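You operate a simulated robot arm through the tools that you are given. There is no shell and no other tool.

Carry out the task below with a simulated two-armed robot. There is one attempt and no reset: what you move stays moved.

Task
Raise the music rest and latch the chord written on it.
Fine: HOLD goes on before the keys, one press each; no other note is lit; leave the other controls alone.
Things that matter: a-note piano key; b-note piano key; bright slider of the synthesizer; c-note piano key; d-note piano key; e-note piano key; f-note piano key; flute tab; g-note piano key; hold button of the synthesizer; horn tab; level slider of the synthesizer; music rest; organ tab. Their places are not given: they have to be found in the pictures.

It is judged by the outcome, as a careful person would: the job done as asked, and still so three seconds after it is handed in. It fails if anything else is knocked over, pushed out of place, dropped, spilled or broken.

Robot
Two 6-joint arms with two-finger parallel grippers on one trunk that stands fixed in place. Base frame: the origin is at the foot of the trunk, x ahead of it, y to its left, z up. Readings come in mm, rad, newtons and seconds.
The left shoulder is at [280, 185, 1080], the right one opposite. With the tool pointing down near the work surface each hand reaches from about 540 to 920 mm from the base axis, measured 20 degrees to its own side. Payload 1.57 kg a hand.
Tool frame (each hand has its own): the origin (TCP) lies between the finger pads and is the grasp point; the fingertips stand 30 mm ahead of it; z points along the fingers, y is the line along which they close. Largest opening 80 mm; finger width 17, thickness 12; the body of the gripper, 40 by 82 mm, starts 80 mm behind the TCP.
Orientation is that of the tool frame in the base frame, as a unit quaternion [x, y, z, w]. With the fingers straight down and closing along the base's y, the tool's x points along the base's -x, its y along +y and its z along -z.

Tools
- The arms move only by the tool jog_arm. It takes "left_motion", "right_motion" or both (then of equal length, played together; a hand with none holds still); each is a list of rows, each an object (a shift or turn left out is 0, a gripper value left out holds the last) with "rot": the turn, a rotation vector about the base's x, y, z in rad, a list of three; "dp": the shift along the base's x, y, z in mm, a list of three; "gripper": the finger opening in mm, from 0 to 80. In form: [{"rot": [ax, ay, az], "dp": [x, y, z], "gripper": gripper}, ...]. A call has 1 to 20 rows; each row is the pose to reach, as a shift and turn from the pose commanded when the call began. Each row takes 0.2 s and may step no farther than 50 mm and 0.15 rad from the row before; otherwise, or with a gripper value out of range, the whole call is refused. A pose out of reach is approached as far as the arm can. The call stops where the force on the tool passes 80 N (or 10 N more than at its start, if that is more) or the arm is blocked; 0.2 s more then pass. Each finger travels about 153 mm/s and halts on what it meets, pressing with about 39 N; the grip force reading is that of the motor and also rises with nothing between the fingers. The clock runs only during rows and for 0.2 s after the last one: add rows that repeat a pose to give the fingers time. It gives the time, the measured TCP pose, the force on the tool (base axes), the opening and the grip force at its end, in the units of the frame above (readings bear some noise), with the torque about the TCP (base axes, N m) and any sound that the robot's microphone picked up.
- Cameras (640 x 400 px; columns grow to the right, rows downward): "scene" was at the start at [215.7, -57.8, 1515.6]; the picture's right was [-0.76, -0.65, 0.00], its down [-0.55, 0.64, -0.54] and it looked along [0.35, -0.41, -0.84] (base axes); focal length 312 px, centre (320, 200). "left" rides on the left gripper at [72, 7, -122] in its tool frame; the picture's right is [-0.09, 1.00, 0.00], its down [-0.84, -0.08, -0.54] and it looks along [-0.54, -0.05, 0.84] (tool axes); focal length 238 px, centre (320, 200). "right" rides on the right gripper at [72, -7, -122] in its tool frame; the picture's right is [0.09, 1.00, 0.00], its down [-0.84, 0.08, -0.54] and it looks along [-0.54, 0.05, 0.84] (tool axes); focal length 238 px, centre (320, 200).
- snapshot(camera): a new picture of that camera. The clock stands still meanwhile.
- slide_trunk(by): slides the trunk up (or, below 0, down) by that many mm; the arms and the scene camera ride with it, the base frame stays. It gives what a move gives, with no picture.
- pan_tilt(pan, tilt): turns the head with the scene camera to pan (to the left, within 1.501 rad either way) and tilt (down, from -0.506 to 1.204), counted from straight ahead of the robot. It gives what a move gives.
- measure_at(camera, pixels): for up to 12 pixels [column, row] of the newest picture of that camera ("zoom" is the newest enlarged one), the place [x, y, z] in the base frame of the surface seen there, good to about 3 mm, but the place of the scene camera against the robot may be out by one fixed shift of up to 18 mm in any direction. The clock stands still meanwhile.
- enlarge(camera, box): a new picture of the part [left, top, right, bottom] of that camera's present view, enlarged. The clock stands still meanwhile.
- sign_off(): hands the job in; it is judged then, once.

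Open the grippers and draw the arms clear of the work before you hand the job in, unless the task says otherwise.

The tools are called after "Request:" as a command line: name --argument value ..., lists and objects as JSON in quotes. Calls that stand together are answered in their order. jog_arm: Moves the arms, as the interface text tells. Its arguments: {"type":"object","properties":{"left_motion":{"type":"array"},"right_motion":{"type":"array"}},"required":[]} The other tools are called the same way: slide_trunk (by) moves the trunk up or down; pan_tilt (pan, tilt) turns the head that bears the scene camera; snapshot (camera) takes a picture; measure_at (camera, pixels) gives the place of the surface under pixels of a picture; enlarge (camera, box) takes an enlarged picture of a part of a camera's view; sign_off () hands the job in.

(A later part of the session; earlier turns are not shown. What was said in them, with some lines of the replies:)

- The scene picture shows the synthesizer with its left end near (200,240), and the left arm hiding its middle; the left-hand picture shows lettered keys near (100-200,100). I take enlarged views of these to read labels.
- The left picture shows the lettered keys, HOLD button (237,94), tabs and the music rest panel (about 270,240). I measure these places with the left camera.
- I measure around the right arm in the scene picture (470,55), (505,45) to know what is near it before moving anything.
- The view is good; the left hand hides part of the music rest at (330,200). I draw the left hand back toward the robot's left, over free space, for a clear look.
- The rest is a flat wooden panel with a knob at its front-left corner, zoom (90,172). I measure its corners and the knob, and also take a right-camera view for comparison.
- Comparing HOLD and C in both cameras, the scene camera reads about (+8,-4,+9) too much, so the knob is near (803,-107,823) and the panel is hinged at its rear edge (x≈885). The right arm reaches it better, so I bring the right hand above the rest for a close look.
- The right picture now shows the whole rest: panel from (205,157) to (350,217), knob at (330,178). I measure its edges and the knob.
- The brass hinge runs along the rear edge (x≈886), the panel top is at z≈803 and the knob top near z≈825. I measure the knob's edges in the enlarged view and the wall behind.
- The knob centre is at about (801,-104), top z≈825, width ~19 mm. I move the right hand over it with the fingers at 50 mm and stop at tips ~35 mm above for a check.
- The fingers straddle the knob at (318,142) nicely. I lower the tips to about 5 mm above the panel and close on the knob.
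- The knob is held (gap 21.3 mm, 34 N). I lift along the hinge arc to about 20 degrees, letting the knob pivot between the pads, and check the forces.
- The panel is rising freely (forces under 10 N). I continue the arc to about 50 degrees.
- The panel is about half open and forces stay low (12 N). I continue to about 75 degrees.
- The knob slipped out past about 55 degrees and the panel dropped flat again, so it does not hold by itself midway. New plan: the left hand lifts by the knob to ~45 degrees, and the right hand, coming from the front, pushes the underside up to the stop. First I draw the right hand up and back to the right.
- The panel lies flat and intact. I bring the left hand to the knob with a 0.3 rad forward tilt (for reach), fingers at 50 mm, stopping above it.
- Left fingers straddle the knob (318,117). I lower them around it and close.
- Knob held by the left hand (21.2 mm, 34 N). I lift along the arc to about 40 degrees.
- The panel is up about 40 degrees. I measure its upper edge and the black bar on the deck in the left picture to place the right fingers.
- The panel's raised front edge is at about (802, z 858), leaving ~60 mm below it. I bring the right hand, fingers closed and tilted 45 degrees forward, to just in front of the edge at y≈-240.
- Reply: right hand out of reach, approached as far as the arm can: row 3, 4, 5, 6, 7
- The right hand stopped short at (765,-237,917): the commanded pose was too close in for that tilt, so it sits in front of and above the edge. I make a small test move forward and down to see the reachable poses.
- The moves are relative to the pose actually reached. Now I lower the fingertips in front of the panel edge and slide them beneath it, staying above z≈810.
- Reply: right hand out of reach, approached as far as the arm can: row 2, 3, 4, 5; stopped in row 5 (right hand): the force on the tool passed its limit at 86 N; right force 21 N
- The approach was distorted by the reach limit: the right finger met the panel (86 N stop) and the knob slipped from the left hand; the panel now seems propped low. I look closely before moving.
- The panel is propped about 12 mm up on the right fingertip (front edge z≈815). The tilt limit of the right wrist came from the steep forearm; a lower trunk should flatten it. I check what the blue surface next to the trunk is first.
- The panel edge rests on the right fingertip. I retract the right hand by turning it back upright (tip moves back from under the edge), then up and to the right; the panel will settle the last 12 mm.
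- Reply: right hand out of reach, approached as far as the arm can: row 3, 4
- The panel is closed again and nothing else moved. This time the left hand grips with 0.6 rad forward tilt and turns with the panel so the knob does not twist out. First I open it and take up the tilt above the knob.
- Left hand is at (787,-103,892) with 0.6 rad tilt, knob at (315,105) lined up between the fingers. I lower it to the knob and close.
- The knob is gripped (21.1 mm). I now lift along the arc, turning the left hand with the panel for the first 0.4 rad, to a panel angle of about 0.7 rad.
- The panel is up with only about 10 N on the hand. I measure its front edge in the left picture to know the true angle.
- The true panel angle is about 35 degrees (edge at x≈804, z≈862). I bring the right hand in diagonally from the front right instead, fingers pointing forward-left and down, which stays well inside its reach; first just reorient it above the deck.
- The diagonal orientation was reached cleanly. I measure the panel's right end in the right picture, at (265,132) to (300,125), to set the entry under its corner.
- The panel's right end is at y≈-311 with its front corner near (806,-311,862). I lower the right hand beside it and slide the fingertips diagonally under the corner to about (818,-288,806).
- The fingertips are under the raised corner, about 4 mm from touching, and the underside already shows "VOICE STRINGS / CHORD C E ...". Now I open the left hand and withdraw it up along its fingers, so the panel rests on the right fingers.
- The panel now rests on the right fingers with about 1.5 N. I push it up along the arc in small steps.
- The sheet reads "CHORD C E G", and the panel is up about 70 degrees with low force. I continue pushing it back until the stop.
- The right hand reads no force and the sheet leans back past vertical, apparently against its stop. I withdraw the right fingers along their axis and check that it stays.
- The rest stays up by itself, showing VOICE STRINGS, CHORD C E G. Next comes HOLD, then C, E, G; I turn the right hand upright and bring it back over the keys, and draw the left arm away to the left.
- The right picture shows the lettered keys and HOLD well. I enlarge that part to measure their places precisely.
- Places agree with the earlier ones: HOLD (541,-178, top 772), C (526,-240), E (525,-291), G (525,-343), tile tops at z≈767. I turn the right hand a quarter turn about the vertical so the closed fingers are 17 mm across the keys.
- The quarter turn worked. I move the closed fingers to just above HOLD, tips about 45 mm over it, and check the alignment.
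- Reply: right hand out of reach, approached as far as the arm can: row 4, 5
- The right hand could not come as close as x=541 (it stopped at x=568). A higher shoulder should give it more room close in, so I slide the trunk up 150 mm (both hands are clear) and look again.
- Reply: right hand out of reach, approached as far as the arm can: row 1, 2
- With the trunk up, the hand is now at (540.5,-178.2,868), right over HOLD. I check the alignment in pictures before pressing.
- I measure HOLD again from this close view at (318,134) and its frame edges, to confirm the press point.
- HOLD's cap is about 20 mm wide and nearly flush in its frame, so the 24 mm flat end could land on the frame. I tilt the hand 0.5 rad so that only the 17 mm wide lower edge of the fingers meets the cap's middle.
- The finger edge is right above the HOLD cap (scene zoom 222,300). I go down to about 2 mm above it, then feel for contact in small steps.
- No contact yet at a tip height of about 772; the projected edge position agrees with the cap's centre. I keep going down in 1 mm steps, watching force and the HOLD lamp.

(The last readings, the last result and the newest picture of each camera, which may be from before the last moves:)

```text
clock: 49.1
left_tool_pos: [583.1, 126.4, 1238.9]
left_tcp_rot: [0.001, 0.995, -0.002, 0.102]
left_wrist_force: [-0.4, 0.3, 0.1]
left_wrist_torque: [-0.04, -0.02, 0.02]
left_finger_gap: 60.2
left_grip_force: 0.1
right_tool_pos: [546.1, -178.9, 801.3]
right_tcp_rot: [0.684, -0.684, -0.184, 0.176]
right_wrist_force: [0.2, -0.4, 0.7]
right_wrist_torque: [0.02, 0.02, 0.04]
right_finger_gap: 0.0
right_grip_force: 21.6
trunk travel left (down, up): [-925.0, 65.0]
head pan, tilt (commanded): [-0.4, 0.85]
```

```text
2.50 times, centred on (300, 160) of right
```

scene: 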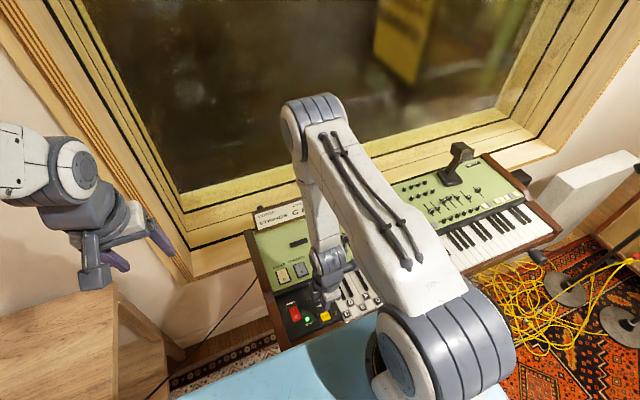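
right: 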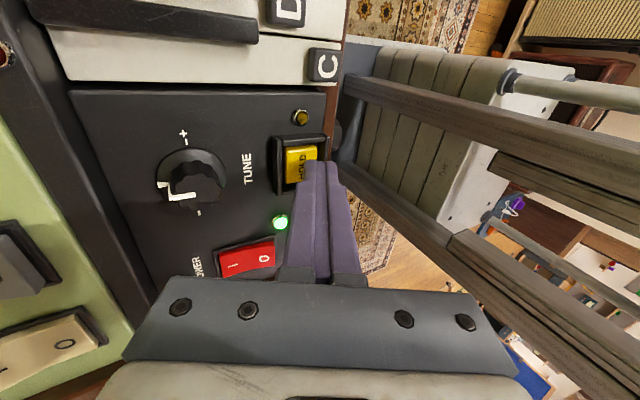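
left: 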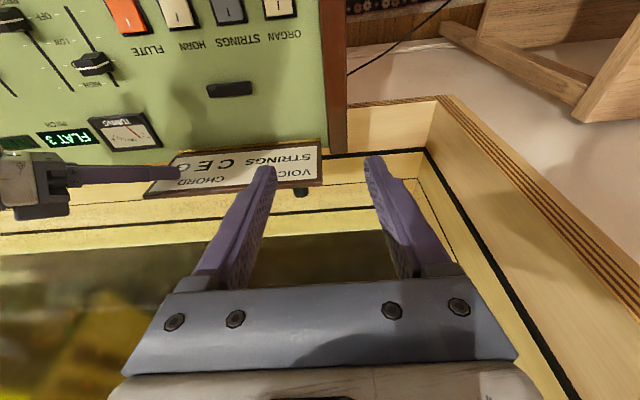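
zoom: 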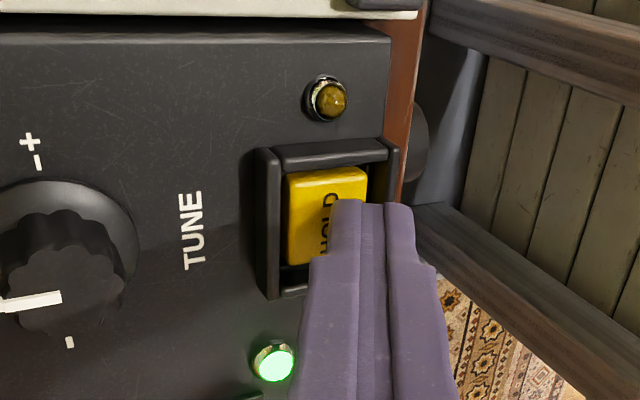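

Still no contact: the fingertip edge is rounded, so it touches later. I continue in 1 mm steps.

Request:
jog_arm --right_motion '[{"dp": [0, 0, -1]}, {"dp": [0, 0, -2]}]'

Request:
jog_arm --right_motion '[{"dp": [0, 0, -1]}]'

Request:
jog_arm --right_motion '[{"dp": [0, 0, -1]}]'

Request:
enlarge --camera "right" --box '[220, 80, 380, 240]'

```text
clock: 49.7
left_tool_pos: [584.1, 125.9, 1238.0]
left_tcp_rot: [0.0, 0.995, -0.001, 0.101]
left_wrist_force: [0.1, -0.1, -0.1]
left_wrist_torque: [0.0, -0.04, 0.01]
left_finger_gap: 59.9
left_grip_force: 0.1
right_tool_pos: [547.2, -178.2, 799.7]
right_tcp_rot: [-0.684, 0.684, 0.184, -0.175]
right_wrist_force: [-0.5, 0.7, 1.3]
right_wrist_torque: [0.0, 0.02, 0.02]
right_finger_gap: 0.0
right_grip_force: 21.6
trunk travel left (down, up): [-925.0, 65.0]
head pan, tilt (commanded): [-0.4, 0.85]
```

```text
clock: 50.1
left_tool_pos: [584.2, 127.0, 1238.0]
left_tcp_rot: [0.001, 0.995, -0.001, 0.102]
left_wrist_force: [0.2, 0.9, 1.4]
left_wrist_torque: [0.0, 0.02, -0.02]
left_finger_gap: 60.0
left_grip_force: 0.1
right_tool_pos: [546.7, -179.4, 798.4]
right_tcp_rot: [0.684, -0.684, -0.183, 0.175]
right_wrist_force: [-0.6, -0.2, 1.9]
right_wrist_torque: [0.01, 0.01, 0.0]
right_finger_gap: 0.1
right_grip_force: 21.3
trunk travel left (down, up): [-925.0, 65.0]
head pan, tilt (commanded): [-0.4, 0.85]
heard: click
```

```text
clock: 50.5
left_tool_pos: [583.8, 126.6, 1238.6]
left_tcp_rot: [0.0, 0.995, 0.0, 0.103]
left_wrist_force: [-0.3, 0.6, 0.3]
left_wrist_torque: [-0.03, 0.04, -0.02]
left_finger_gap: 60.0
left_grip_force: 0.0
right_tool_pos: [546.2, -179.9, 796.7]
right_tcp_rot: [0.685, -0.683, -0.184, 0.174]
right_wrist_force: [0.3, -0.2, 2.7]
right_wrist_torque: [0.0, 0.06, -0.03]
right_finger_gap: 0.2
right_grip_force: 21.2
trunk travel left (down, up): [-925.0, 65.0]
head pan, tilt (commanded): [-0.4, 0.85]
```

```text
2.50 times, centred on (300, 160) of right
```

zoom: 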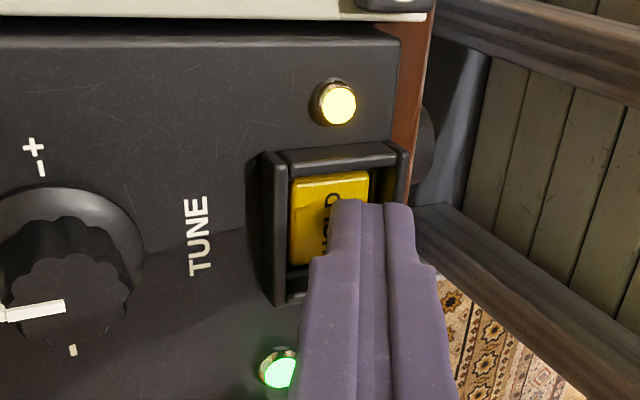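

A click was heard and the HOLD lamp at (337,105) is lit. I lift straight off and check that the lamp stays lit.

Request:
jog_arm --right_motion '[{"dp": [0, 0, 5]}, {"dp": [0, 0, 15]}, {"dp": [0, 0, 40]}]'

Request:
enlarge --camera "right" --box '[200, 40, 400, 200]'

Request:
enlarge --camera "scene" --box '[250, 180, 430, 330]'

```text
clock: 51.3
left_tool_pos: [584.1, 127.9, 1239.1]
left_tcp_rot: [0.0, 0.995, -0.001, 0.101]
left_wrist_force: [0.1, 0.3, 0.0]
left_wrist_torque: [0.01, -0.01, 0.0]
left_finger_gap: 60.3
left_grip_force: 0.1
right_tool_pos: [547.2, -179.1, 838.5]
right_tcp_rot: [0.684, -0.683, -0.184, 0.176]
right_wrist_force: [0.0, 0.5, -0.2]
right_wrist_torque: [-0.01, 0.03, 0.04]
right_finger_gap: 0.0
right_grip_force: 20.7
trunk travel left (down, up): [-925.0, 65.0]
head pan, tilt (commanded): [-0.4, 0.85]
```

```text
2.50 times, centred on (300, 120) of right
```

zoom: 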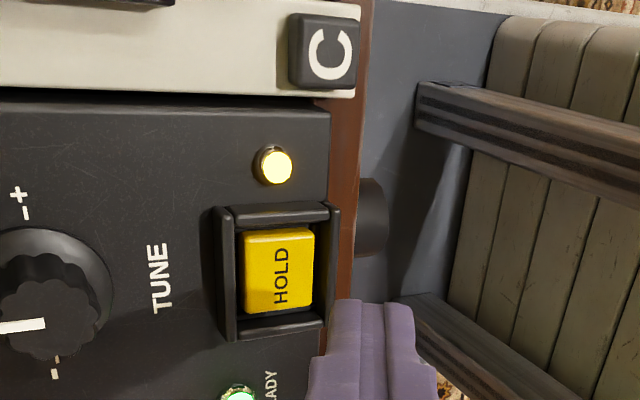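

```text
2.67 times, centred on (340, 255) of scene
```

zoom: 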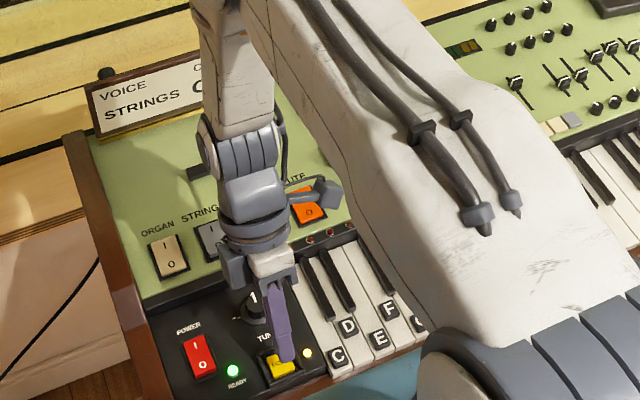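

HOLD is latched with its lamp lit. Now C: I move the finger edge over the C tile (526,-240) and check the alignment.

Request:
jog_arm --right_motion '[{"dp": [-7, -31, 0]}, {"dp": [-14.5, -61.4, 0]}, {"dp": [-14.5, -61.4, -15]}]'

Request:
snapshot --camera "right"

Request:
measure_at --camera "right" --pixels '[[300, 160], [290, 140], [300, 130], [290, 155]]'

Request:
enlarge --camera "right" --box '[200, 40, 400, 200]'

```text
clock: 52.1
left_tool_pos: [584.2, 126.3, 1237.6]
left_tcp_rot: [-0.001, 0.995, -0.001, 0.102]
left_wrist_force: [0.0, -0.4, 0.5]
left_wrist_torque: [0.01, -0.01, 0.0]
left_finger_gap: 60.2
left_grip_force: 0.1
right_tool_pos: [533.7, -241.2, 821.7]
right_tcp_rot: [0.685, -0.683, -0.183, 0.175]
right_wrist_force: [-0.5, -1.0, 0.6]
right_wrist_torque: [0.03, 0.0, -0.02]
right_finger_gap: 0.0
right_grip_force: 20.9
trunk travel left (down, up): [-925.0, 65.0]
head pan, tilt (commanded): [-0.4, 0.85]
```

```text
taken
```

right: 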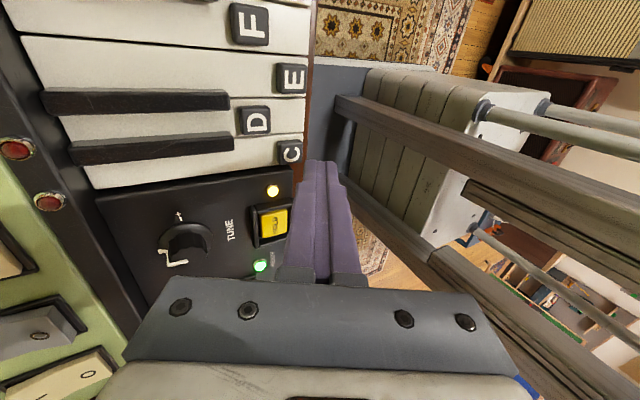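

```text
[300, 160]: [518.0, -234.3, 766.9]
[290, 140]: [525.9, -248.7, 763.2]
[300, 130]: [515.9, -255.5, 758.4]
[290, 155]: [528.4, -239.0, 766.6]
```

```text
2.50 times, centred on (300, 120) of right
```

zoom: 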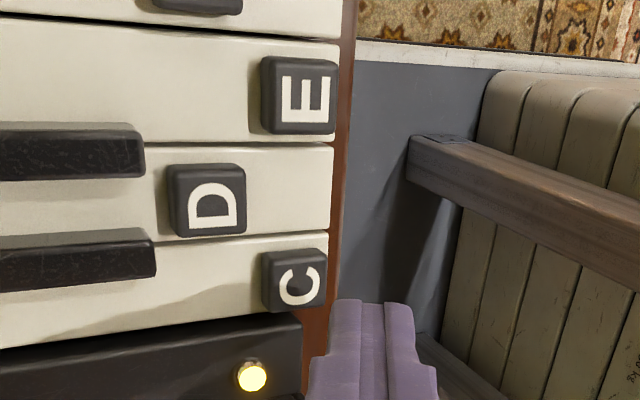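

The finger edge is lined up over C (its tile centre is at about (527,-241)). I go down close, then press in 1.5 mm steps until the note latches.

Request:
jog_arm --right_motion '[{"dp": [-1, 0.5, -12]}, {"dp": [-1, 0.5, -23]}]'

Request:
enlarge --camera "right" --box '[200, 80, 400, 240]'

```text
clock: 52.7
left_tool_pos: [583.7, 125.8, 1238.7]
left_tcp_rot: [0.0, 0.995, -0.001, 0.102]
left_wrist_force: [0.3, -0.9, -0.7]
left_wrist_torque: [-0.01, 0.0, -0.01]
left_finger_gap: 60.1
left_grip_force: 0.1
right_tool_pos: [531.6, -241.0, 798.6]
right_tcp_rot: [0.684, -0.684, -0.183, 0.175]
right_wrist_force: [0.0, 0.1, 0.3]
right_wrist_torque: [-0.02, -0.01, 0.02]
right_finger_gap: 0.0
right_grip_force: 21.3
trunk travel left (down, up): [-925.0, 65.0]
head pan, tilt (commanded): [-0.4, 0.85]
```

```text
2.50 times, centred on (300, 160) of right
```

zoom: 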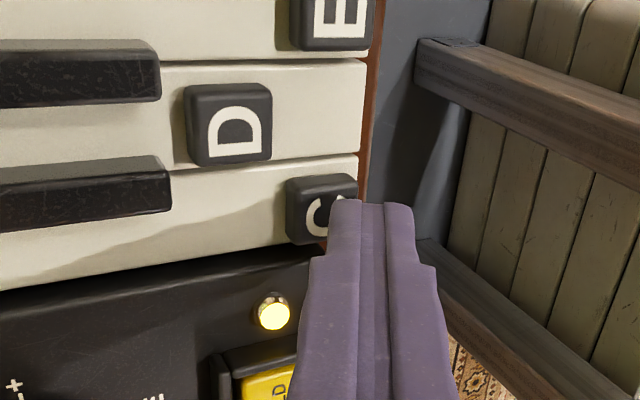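

Aligned over the C tile. I press step by step.

Request:
jog_arm --right_motion '[{"dp": [1, 0, -1.5]}, {"dp": [1, 0, -3]}]'

Request:
jog_arm --right_motion '[{"dp": [0, 0, -1.5]}]'

Request:
jog_arm --right_motion '[{"dp": [0, 0, -1.5]}]'

Request:
snapshot --camera "right"

```text
clock: 53.3
left_tool_pos: [584.3, 126.8, 1239.1]
left_tcp_rot: [0.0, 0.995, -0.001, 0.102]
left_wrist_force: [0.1, 0.4, 0.0]
left_wrist_torque: [0.02, -0.02, -0.02]
left_finger_gap: 59.7
left_grip_force: 0.1
right_tool_pos: [532.1, -239.9, 796.2]
right_tcp_rot: [0.684, -0.684, -0.183, 0.175]
right_wrist_force: [0.3, 1.0, 0.9]
right_wrist_torque: [0.04, 0.01, -0.04]
right_finger_gap: 0.2
right_grip_force: 21.6
trunk travel left (down, up): [-925.0, 65.0]
head pan, tilt (commanded): [-0.4, 0.85]
```

```text
clock: 53.7
left_tool_pos: [584.0, 126.2, 1238.6]
left_tcp_rot: [0.0, 0.995, 0.0, 0.102]
left_wrist_force: [0.1, 0.6, 0.0]
left_wrist_torque: [0.01, 0.04, -0.01]
left_finger_gap: 59.9
left_grip_force: 0.0
right_tool_pos: [533.0, -239.6, 795.2]
right_tcp_rot: [0.684, -0.684, -0.184, 0.175]
right_wrist_force: [0.4, -0.8, 0.6]
right_wrist_torque: [0.02, -0.01, 0.0]
right_finger_gap: 0.0
right_grip_force: 21.1
trunk travel left (down, up): [-925.0, 65.0]
head pan, tilt (commanded): [-0.4, 0.85]
```

```text
clock: 54.1
left_tool_pos: [584.0, 126.1, 1239.2]
left_tcp_rot: [0.001, 0.995, 0.0, 0.102]
left_wrist_force: [-0.4, 0.5, 1.0]
left_wrist_torque: [-0.05, 0.04, 0.01]
left_finger_gap: 59.7
left_grip_force: 0.1
right_tool_pos: [532.4, -239.8, 793.0]
right_tcp_rot: [0.684, -0.683, -0.184, 0.175]
right_wrist_force: [-0.9, 0.4, 1.0]
right_wrist_torque: [-0.02, 0.01, -0.01]
right_finger_gap: 0.1
right_grip_force: 21.3
trunk travel left (down, up): [-925.0, 65.0]
head pan, tilt (commanded): [-0.4, 0.85]
```

```text
taken
```

right: 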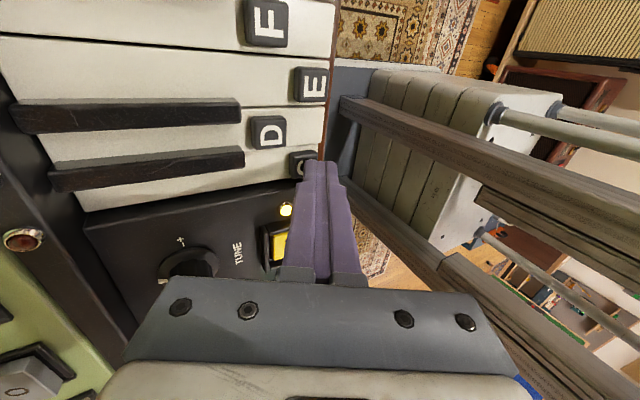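

The C lamp at (22,238) is still dark and force is about 1 N, so contact has just begun. I continue pressing in small steps.

Request:
jog_arm --right_motion '[{"dp": [0, 0, -1.5]}]'

Request:
jog_arm --right_motion '[{"dp": [0, 0, -1.5]}]'

Request:
jog_arm --right_motion '[{"dp": [0, 0, -1.5]}]'

Request:
snapshot --camera "right"

```text
clock: 54.5
left_tool_pos: [583.7, 125.5, 1240.0]
left_tcp_rot: [-0.001, 0.995, 0.0, 0.101]
left_wrist_force: [-0.4, -0.4, 0.1]
left_wrist_torque: [-0.01, -0.01, 0.01]
left_finger_gap: 59.7
left_grip_force: 0.0
right_tool_pos: [531.7, -239.1, 791.4]
right_tcp_rot: [0.684, -0.684, -0.184, 0.176]
right_wrist_force: [-0.1, -0.8, 0.8]
right_wrist_torque: [-0.05, -0.02, -0.01]
right_finger_gap: 0.0
right_grip_force: 21.4
trunk travel left (down, up): [-925.0, 65.0]
head pan, tilt (commanded): [-0.4, 0.85]
```

```text
clock: 54.9
left_tool_pos: [583.0, 125.9, 1239.4]
left_tcp_rot: [0.0, 0.995, -0.002, 0.102]
left_wrist_force: [-0.4, -0.8, 0.1]
left_wrist_torque: [0.02, 0.0, 0.0]
left_finger_gap: 60.0
left_grip_force: 0.1
right_tool_pos: [532.5, -241.0, 790.9]
right_tcp_rot: [0.685, -0.683, -0.184, 0.174]
right_wrist_force: [-0.1, -0.1, 1.2]
right_wrist_torque: [-0.01, -0.02, 0.01]
right_finger_gap: 0.0
right_grip_force: 21.4
trunk travel left (down, up): [-925.0, 65.0]
head pan, tilt (commanded): [-0.4, 0.85]
heard: click
```

```text
clock: 55.3
left_tool_pos: [584.6, 126.6, 1239.3]
left_tcp_rot: [-0.001, 0.995, -0.001, 0.101]
left_wrist_force: [-0.1, -0.1, 0.3]
left_wrist_torque: [0.02, -0.01, -0.02]
left_finger_gap: 60.0
left_grip_force: 0.1
right_tool_pos: [532.1, -239.0, 788.5]
right_tcp_rot: [0.685, -0.683, -0.184, 0.175]
right_wrist_force: [0.4, 0.2, 0.8]
right_wrist_torque: [0.0, -0.02, 0.0]
right_finger_gap: 0.1
right_grip_force: 21.2
trunk travel left (down, up): [-925.0, 65.0]
head pan, tilt (commanded): [-0.4, 0.85]
```

```text
taken
```

right: 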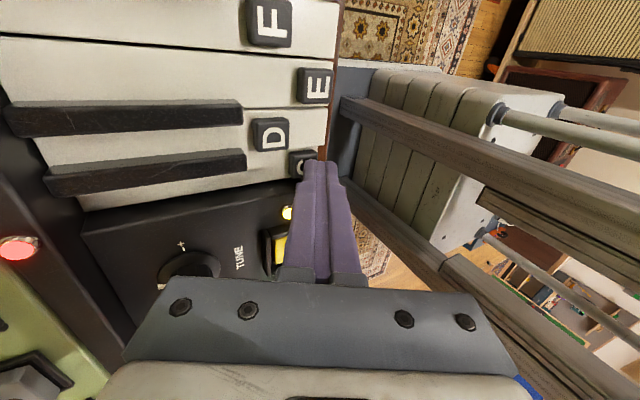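

A click was heard and the C lamp at (20,248) is lit. I lift straight off and check that it stays lit.

Request:
jog_arm --right_motion '[{"dp": [0, 0, 8]}, {"dp": [0, 0, 20]}, {"dp": [0, 0, 45]}]'

Request:
snapshot --camera "right"

Request:
enlarge --camera "scene" --box '[250, 180, 430, 330]'

```text
clock: 56.1
left_tool_pos: [583.5, 126.2, 1239.7]
left_tcp_rot: [0.0, 0.995, -0.001, 0.102]
left_wrist_force: [0.7, 0.0, 0.3]
left_wrist_torque: [0.03, -0.01, -0.01]
left_finger_gap: 60.1
left_grip_force: 0.1
right_tool_pos: [530.9, -239.3, 834.6]
right_tcp_rot: [-0.684, 0.684, 0.183, -0.175]
right_wrist_force: [-0.4, -0.1, -0.8]
right_wrist_torque: [-0.03, 0.02, -0.03]
right_finger_gap: 0.0
right_grip_force: 21.0
trunk travel left (down, up): [-925.0, 65.0]
head pan, tilt (commanded): [-0.4, 0.85]
```

```text
taken
```

right: 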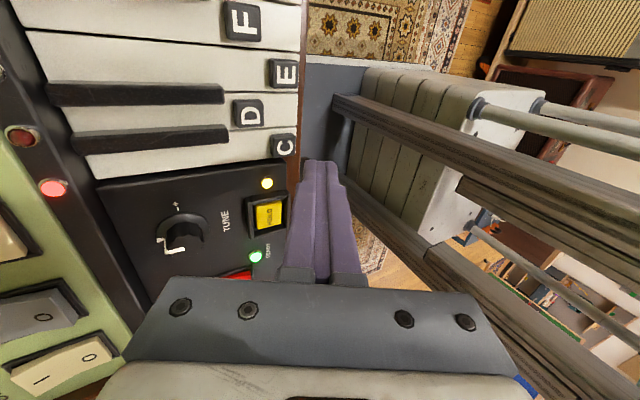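

```text
2.67 times, centred on (340, 255) of scene
```

zoom: 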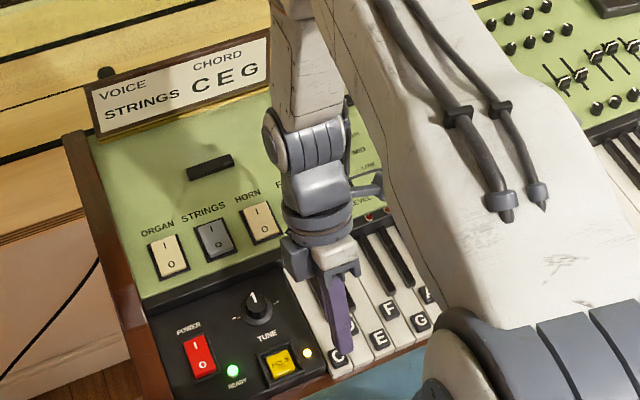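

C stays lit, D stays dark. Next E: I move 51 mm along the keys to y≈-291 at the same height and check.

Request:
jog_arm --right_motion '[{"dp": [0, -26, 0]}, {"dp": [0, -51.3, 0]}, {"dp": [0, -51.3, -15]}]'

Request:
snapshot --camera "right"

Request:
enlarge --camera "right" --box '[200, 60, 400, 220]'

Request:
measure_at --camera "right" --pixels '[[286, 150], [280, 150], [286, 143], [292, 158]]'

```text
clock: 56.9
left_tool_pos: [583.5, 125.8, 1239.2]
left_tcp_rot: [-0.001, 0.995, 0.0, 0.101]
left_wrist_force: [0.4, 0.4, 0.3]
left_wrist_torque: [0.03, 0.03, 0.0]
left_finger_gap: 60.0
left_grip_force: 0.0
right_tool_pos: [532.0, -290.5, 818.7]
right_tcp_rot: [-0.684, 0.684, 0.185, -0.175]
right_wrist_force: [0.8, 0.3, -0.4]
right_wrist_torque: [0.0, 0.05, -0.04]
right_finger_gap: 0.0
right_grip_force: 20.8
trunk travel left (down, up): [-925.0, 65.0]
head pan, tilt (commanded): [-0.4, 0.85]
```

```text
taken
```

right: 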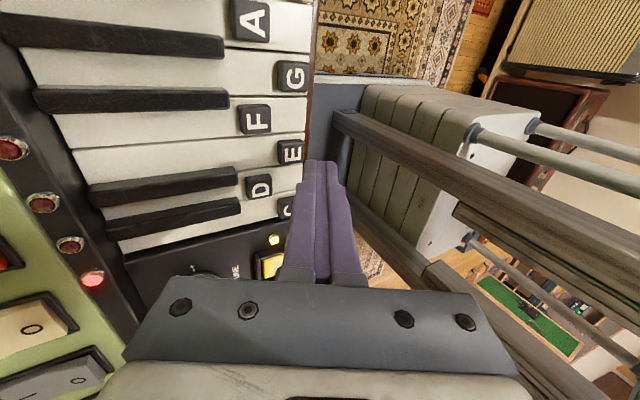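

```text
2.50 times, centred on (300, 140) of right
```

zoom: 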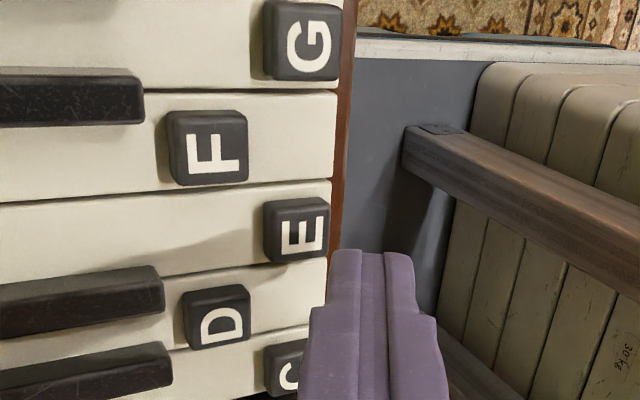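

```text
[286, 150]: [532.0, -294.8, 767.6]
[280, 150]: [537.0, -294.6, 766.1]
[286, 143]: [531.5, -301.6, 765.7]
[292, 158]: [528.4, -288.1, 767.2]
```

E's tile centre is at (290,152), the same place relative to the finger as C was. C's lamp at (92,280) is lit, the others dark. I lower to just above E and press in steps.

Request:
jog_arm --right_motion '[{"dp": [0, -0.6, -10]}, {"dp": [0, -0.6, -20]}, {"dp": [0, -0.6, -23]}]'

Request:
enlarge --camera "right" --box '[200, 80, 400, 240]'

```text
clock: 57.7
left_tool_pos: [583.5, 126.6, 1239.8]
left_tcp_rot: [0.0, 0.995, -0.001, 0.103]
left_wrist_force: [0.8, 0.0, 0.5]
left_wrist_torque: [-0.04, -0.02, 0.01]
left_finger_gap: 59.7
left_grip_force: 0.0
right_tool_pos: [532.1, -292.3, 795.6]
right_tcp_rot: [0.684, -0.684, -0.184, 0.175]
right_wrist_force: [-0.3, 0.7, 0.0]
right_wrist_torque: [-0.01, 0.01, 0.03]
right_finger_gap: 0.1
right_grip_force: 21.3
trunk travel left (down, up): [-925.0, 65.0]
head pan, tilt (commanded): [-0.4, 0.85]
```

```text
2.50 times, centred on (300, 160) of right
```

zoom: 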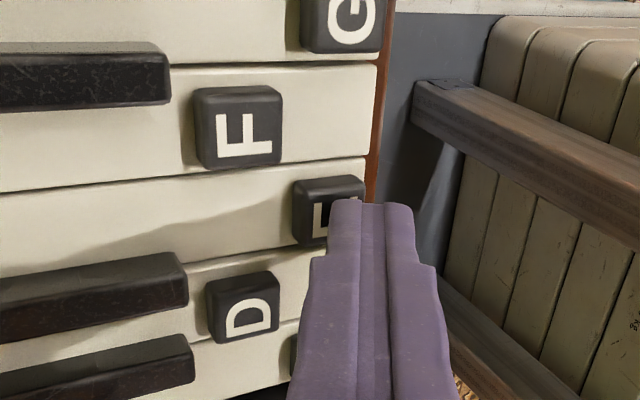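

Same alignment as for C. I press E in small steps.

Request:
jog_arm --right_motion '[{"dp": [0, 0, -1.5]}, {"dp": [0, 0, -3]}, {"dp": [0, 0, -4.5]}]'

Request:
jog_arm --right_motion '[{"dp": [0, 0, -1.2]}]'

```text
clock: 58.5
left_tool_pos: [583.7, 125.7, 1239.5]
left_tcp_rot: [0.001, 0.995, -0.001, 0.102]
left_wrist_force: [0.4, -0.2, -0.2]
left_wrist_torque: [0.0, -0.04, 0.0]
left_finger_gap: 60.2
left_grip_force: 0.1
right_tool_pos: [532.4, -291.1, 791.3]
right_tcp_rot: [-0.684, 0.684, 0.184, -0.175]
right_wrist_force: [-0.5, -0.2, 1.0]
right_wrist_torque: [-0.04, -0.01, 0.0]
right_finger_gap: 0.0
right_grip_force: 20.9
trunk travel left (down, up): [-925.0, 65.0]
head pan, tilt (commanded): [-0.4, 0.85]
heard: click
```

```text
clock: 58.9
left_tool_pos: [583.7, 126.9, 1240.4]
left_tcp_rot: [0.0, 0.995, -0.001, 0.102]
left_wrist_force: [0.7, -0.1, -0.1]
left_wrist_torque: [0.0, -0.03, -0.04]
left_finger_gap: 59.9
left_grip_force: 0.1
right_tool_pos: [532.9, -290.7, 789.0]
right_tcp_rot: [0.684, -0.684, -0.184, 0.175]
right_wrist_force: [0.3, 0.6, 1.4]
right_wrist_torque: [-0.03, -0.04, 0.0]
right_finger_gap: 0.1
right_grip_force: 21.4
trunk travel left (down, up): [-925.0, 65.0]
head pan, tilt (commanded): [-0.4, 0.85]
```

E clicked at about TCP z 791. I lift straight off and check the lamps.

Request:
jog_arm --right_motion '[{"dp": [0, 0, 8]}, {"dp": [0, 0, 20]}, {"dp": [0, 0, 45]}]'

Request:
snapshot --camera "right"

```text
clock: 59.7
left_tool_pos: [583.5, 126.4, 1239.7]
left_tcp_rot: [0.001, 0.995, -0.001, 0.102]
left_wrist_force: [-0.3, -0.5, -0.1]
left_wrist_torque: [0.0, -0.01, 0.01]
left_finger_gap: 60.2
left_grip_force: 0.0
right_tool_pos: [532.1, -292.3, 834.9]
right_tcp_rot: [0.684, -0.683, -0.184, 0.176]
right_wrist_force: [0.1, 0.6, 0.8]
right_wrist_torque: [0.01, 0.02, -0.01]
right_finger_gap: 0.3
right_grip_force: 21.3
trunk travel left (down, up): [-925.0, 65.0]
head pan, tilt (commanded): [-0.4, 0.85]
```

```text
taken
```

right: 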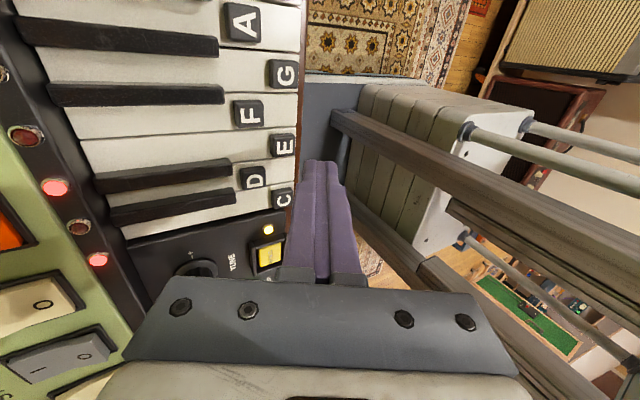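

C (97,260) and E (55,188) are lit, D and F dark. Next G: 51 mm further along, to y≈-343.

Request:
jog_arm --right_motion '[{"dp": [0, -26, 0]}, {"dp": [0, -51.2, 0]}, {"dp": [0, -51.2, -16]}]'

Request:
snapshot --camera "right"

Request:
enlarge --camera "right" --box '[200, 60, 400, 220]'

Request:
measure_at --camera "right" --pixels '[[290, 152], [286, 150], [292, 158]]'

```text
clock: 60.5
left_tool_pos: [584.3, 126.9, 1239.6]
left_tcp_rot: [0.001, 0.995, -0.001, 0.102]
left_wrist_force: [-0.3, 0.1, -0.1]
left_wrist_torque: [-0.01, 0.01, 0.0]
left_finger_gap: 59.8
left_grip_force: 0.1
right_tool_pos: [533.2, -343.5, 820.2]
right_tcp_rot: [0.684, -0.684, -0.184, 0.175]
right_wrist_force: [-0.6, -0.2, -0.7]
right_wrist_torque: [0.02, -0.04, 0.03]
right_finger_gap: 0.0
right_grip_force: 21.5
trunk travel left (down, up): [-925.0, 65.0]
head pan, tilt (commanded): [-0.4, 0.85]
```

```text
taken
```

right: 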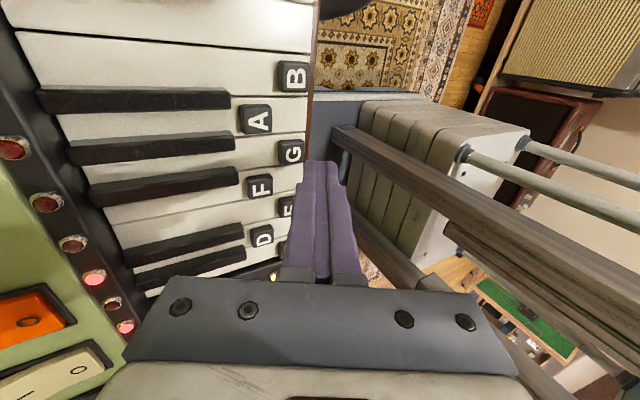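

```text
2.50 times, centred on (300, 140) of right
```

zoom: 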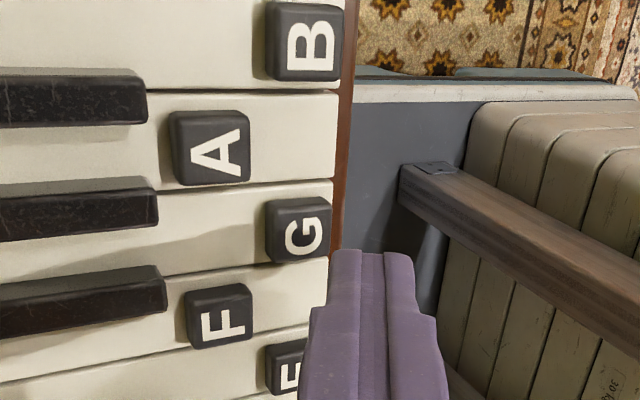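

```text
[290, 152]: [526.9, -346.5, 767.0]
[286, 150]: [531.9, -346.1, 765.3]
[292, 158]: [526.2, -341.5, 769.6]
```

G is placed just as E was. I lower to just above it and press in steps.

Request:
jog_arm --right_motion '[{"dp": [0, 0, -10]}, {"dp": [0, 0, -20]}, {"dp": [0, 0, -22.5]}]'

Request:
enlarge --camera "right" --box '[200, 80, 400, 240]'

```text
clock: 61.3
left_tool_pos: [584.6, 126.6, 1239.6]
left_tcp_rot: [0.0, 0.995, -0.001, 0.102]
left_wrist_force: [-0.1, -0.1, -0.2]
left_wrist_torque: [-0.02, -0.01, -0.01]
left_finger_gap: 59.9
left_grip_force: 0.1
right_tool_pos: [532.0, -343.6, 797.1]
right_tcp_rot: [-0.684, 0.684, 0.184, -0.175]
right_wrist_force: [0.5, 0.4, 1.7]
right_wrist_torque: [-0.01, 0.02, 0.0]
right_finger_gap: 0.0
right_grip_force: 20.9
trunk travel left (down, up): [-925.0, 65.0]
head pan, tilt (commanded): [-0.4, 0.85]
```

```text
2.50 times, centred on (300, 160) of right
```

zoom: 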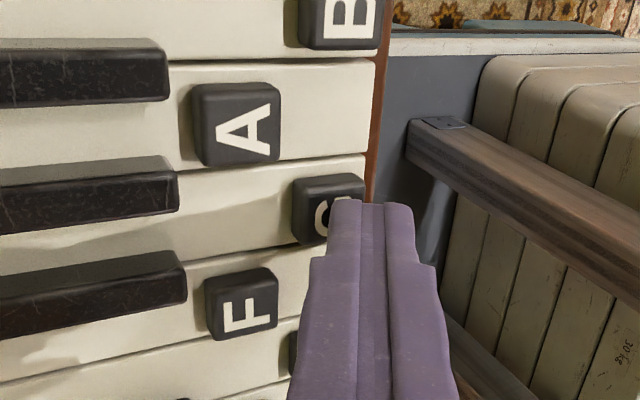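

Aligned over G. I press in small steps until the click.

Request:
jog_arm --right_motion '[{"dp": [0, 0, -1.5]}, {"dp": [0, 0, -3]}, {"dp": [0, 0, -4.5]}]'

Request:
jog_arm --right_motion '[{"dp": [0, 0, -1.5]}]'

```text
clock: 62.1
left_tool_pos: [584.0, 126.5, 1239.1]
left_tcp_rot: [-0.001, 0.995, 0.0, 0.102]
left_wrist_force: [0.4, -0.6, -0.7]
left_wrist_torque: [0.02, 0.0, -0.03]
left_finger_gap: 59.9
left_grip_force: 0.0
right_tool_pos: [532.1, -342.6, 791.8]
right_tcp_rot: [0.685, -0.683, -0.185, 0.176]
right_wrist_force: [-0.2, 0.7, 0.6]
right_wrist_torque: [0.01, -0.03, 0.03]
right_finger_gap: 0.0
right_grip_force: 21.6
trunk travel left (down, up): [-925.0, 65.0]
head pan, tilt (commanded): [-0.4, 0.85]
```

```text
clock: 62.5
left_tool_pos: [584.8, 126.6, 1239.6]
left_tcp_rot: [0.0, 0.995, -0.002, 0.102]
left_wrist_force: [0.0, -0.5, 0.4]
left_wrist_torque: [-0.04, 0.03, -0.01]
left_finger_gap: 59.9
left_grip_force: 0.1
right_tool_pos: [533.2, -343.3, 789.8]
right_tcp_rot: [0.685, -0.683, -0.184, 0.175]
right_wrist_force: [1.2, 1.8, 0.5]
right_wrist_torque: [0.01, 0.01, -0.01]
right_finger_gap: 0.0
right_grip_force: 21.1
trunk travel left (down, up): [-925.0, 65.0]
head pan, tilt (commanded): [-0.4, 0.85]
heard: click
```

G clicked. I lift straight off and check all the lamps.

Request:
jog_arm --right_motion '[{"dp": [0, 0, 8]}, {"dp": [0, 0, 20]}, {"dp": [0, 0, 45]}, {"dp": [0, 0, 60]}]'

Request:
snapshot --camera "right"

```text
clock: 63.5
left_tool_pos: [583.5, 126.4, 1239.5]
left_tcp_rot: [0.0, 0.995, -0.001, 0.101]
left_wrist_force: [0.4, -0.1, -0.4]
left_wrist_torque: [0.03, -0.01, -0.01]
left_finger_gap: 60.1
left_grip_force: 0.0
right_tool_pos: [531.3, -342.4, 850.9]
right_tcp_rot: [0.684, -0.684, -0.184, 0.175]
right_wrist_force: [-0.7, -0.7, -0.3]
right_wrist_torque: [0.0, 0.02, 0.0]
right_finger_gap: 0.1
right_grip_force: 21.9
trunk travel left (down, up): [-925.0, 65.0]
head pan, tilt (commanded): [-0.4, 0.85]
```

```text
taken
```

right: 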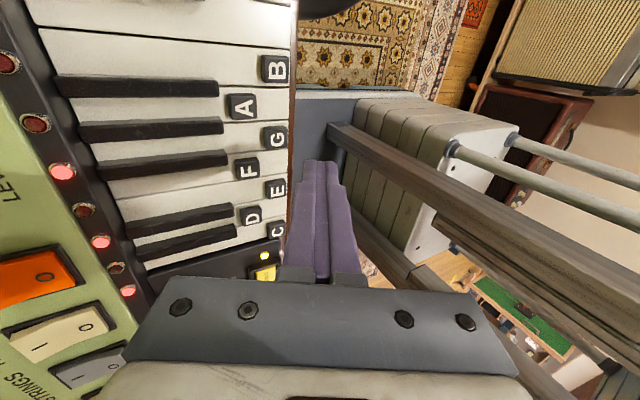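

C, E and G are lit, D, F, A, B dark, and HOLD's lamp is lit. I draw the right arm up and to the right, open its gripper there, and take final pictures.

Request:
jog_arm --right_motion '[{"dp": [0, -15, 40]}, {"dp": [0, -50, 70]}, {"dp": [-5, -90, 95]}, {"dp": [-10, -130, 120]}, {"dp": [-20, -165, 145]}, {"dp": [-20, -165, 145], "gripper": 60}, {"dp": [-20, -165, 145], "gripper": 60}]'

Request:
pan_tilt --pan -0.35 --tilt 0.9

Request:
snapshot --camera "scene"

Request:
enlarge --camera "scene" --box '[230, 150, 450, 330]'

```text
clock: 65.1
left_tool_pos: [584.2, 127.4, 1239.6]
left_tcp_rot: [0.0, 0.995, -0.001, 0.102]
left_wrist_force: [0.0, -0.3, 0.6]
left_wrist_torque: [-0.01, 0.02, 0.03]
left_finger_gap: 60.2
left_grip_force: 0.1
right_tool_pos: [510.9, -507.8, 994.5]
right_tcp_rot: [-0.684, 0.684, 0.183, -0.175]
right_wrist_force: [0.1, 0.4, 1.0]
right_wrist_torque: [0.0, -0.01, -0.02]
right_finger_gap: 60.1
right_grip_force: 0.1
trunk travel left (down, up): [-925.0, 65.0]
head pan, tilt (commanded): [-0.4, 0.85]
```

```text
clock: 65.7
left_tool_pos: [583.9, 126.8, 1238.5]
left_tcp_rot: [0.0, 0.995, -0.001, 0.102]
left_wrist_force: [-0.7, -0.2, -0.6]
left_wrist_torque: [-0.02, -0.01, 0.02]
left_finger_gap: 59.9
left_grip_force: 0.1
right_tool_pos: [510.7, -508.1, 995.2]
right_tcp_rot: [-0.684, 0.684, 0.184, -0.175]
right_wrist_force: [-0.7, 0.9, 0.5]
right_wrist_torque: [0.01, 0.01, -0.03]
right_finger_gap: 59.6
right_grip_force: 0.2
trunk travel left (down, up): [-925.0, 65.0]
head pan, tilt (commanded): [-0.351, 0.901]
```

```text
taken
```

scene: 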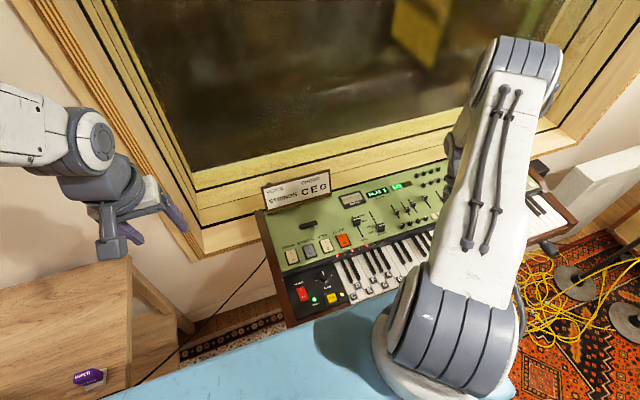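

```text
2.22 times, centred on (340, 240) of scene
```

zoom: 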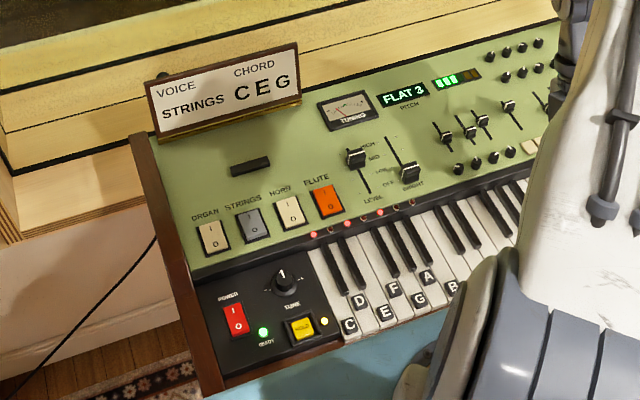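

Everything reads as wanted: rest up, HOLD lamp on, lamps over C, E and G lit, sliders and tabs as before. I draw the right hand further back from over the keyboard before handing in.

Request:
jog_arm --right_motion '[{"dp": [-15, -15, 30]}, {"dp": [-40, -30, 55]}, {"dp": [-65, -45, 80]}, {"dp": [-95, -60, 100]}, {"dp": [-95, -60, 100]}]'

Request:
enlarge --camera "scene" --box '[230, 150, 450, 330]'

Request:
snapshot --camera "right"

```text
clock: 66.9
left_tool_pos: [584.4, 126.3, 1238.3]
left_tcp_rot: [-0.001, 0.995, 0.0, 0.103]
left_wrist_force: [-0.4, 0.5, 0.0]
left_wrist_torque: [0.01, -0.03, 0.01]
left_finger_gap: 59.9
left_grip_force: 0.0
right_tool_pos: [416.1, -567.7, 1096.8]
right_tcp_rot: [0.685, -0.683, -0.184, 0.175]
right_wrist_force: [0.0, 0.5, -0.9]
right_wrist_torque: [0.01, -0.01, 0.0]
right_finger_gap: 60.1
right_grip_force: 0.0
trunk travel left (down, up): [-925.0, 65.0]
head pan, tilt (commanded): [-0.351, 0.901]
```

```text
2.22 times, centred on (340, 240) of scene
```

zoom: 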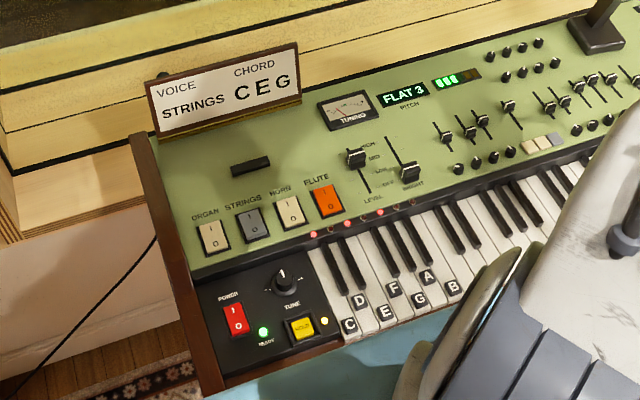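

```text
taken
```

right: 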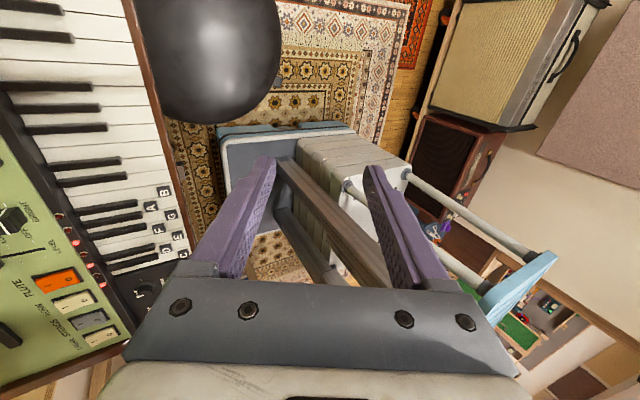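

The rest is still up and the lamps lit. One last enlarged look at the lamp row to be sure that only C, E and G are lit.

Request:
enlarge --camera "scene" --box '[320, 210, 420, 275]'

```text
6.15 times, centred on (370, 242) of scene
```

zoom: 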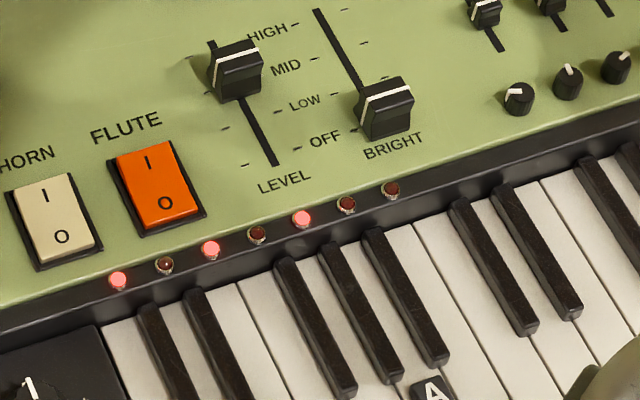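

Lamps 1, 3 and 5 (C, E, G) are lit and D, F, A, B are dark. The rest stands, HOLD is on, and both arms are clear with open grippers, so I hand the job in.

Request:
sign_off

```text
The job is handed in.
```

The music rest is up and the chord written on it, C E G, is latched. HOLD went on first, and then C, E and G got one press each.

- **Final state:** the HOLD lamp and the lamps over C, E and G were lit, and D, F, A and B were dark. Both arms were clear with their grippers open.
- **Raising the rest:** it took three tries. The knob slipped out of the gripper twice. The first time the panel dropped shut. The second time it dropped onto the right fingertip, which had pushed against it with about 86 N, and I let it close the last 12 mm. I saw no damage. On the third try the left hand lifted it by the knob and the right hand pushed it up from underneath. It now stays up on its own.
- **Other controls:** the sheet also says "VOICE STRINGS". You asked for the other controls to be left alone, so I didn't touch the tabs, sliders or tuning. They look the same as before.
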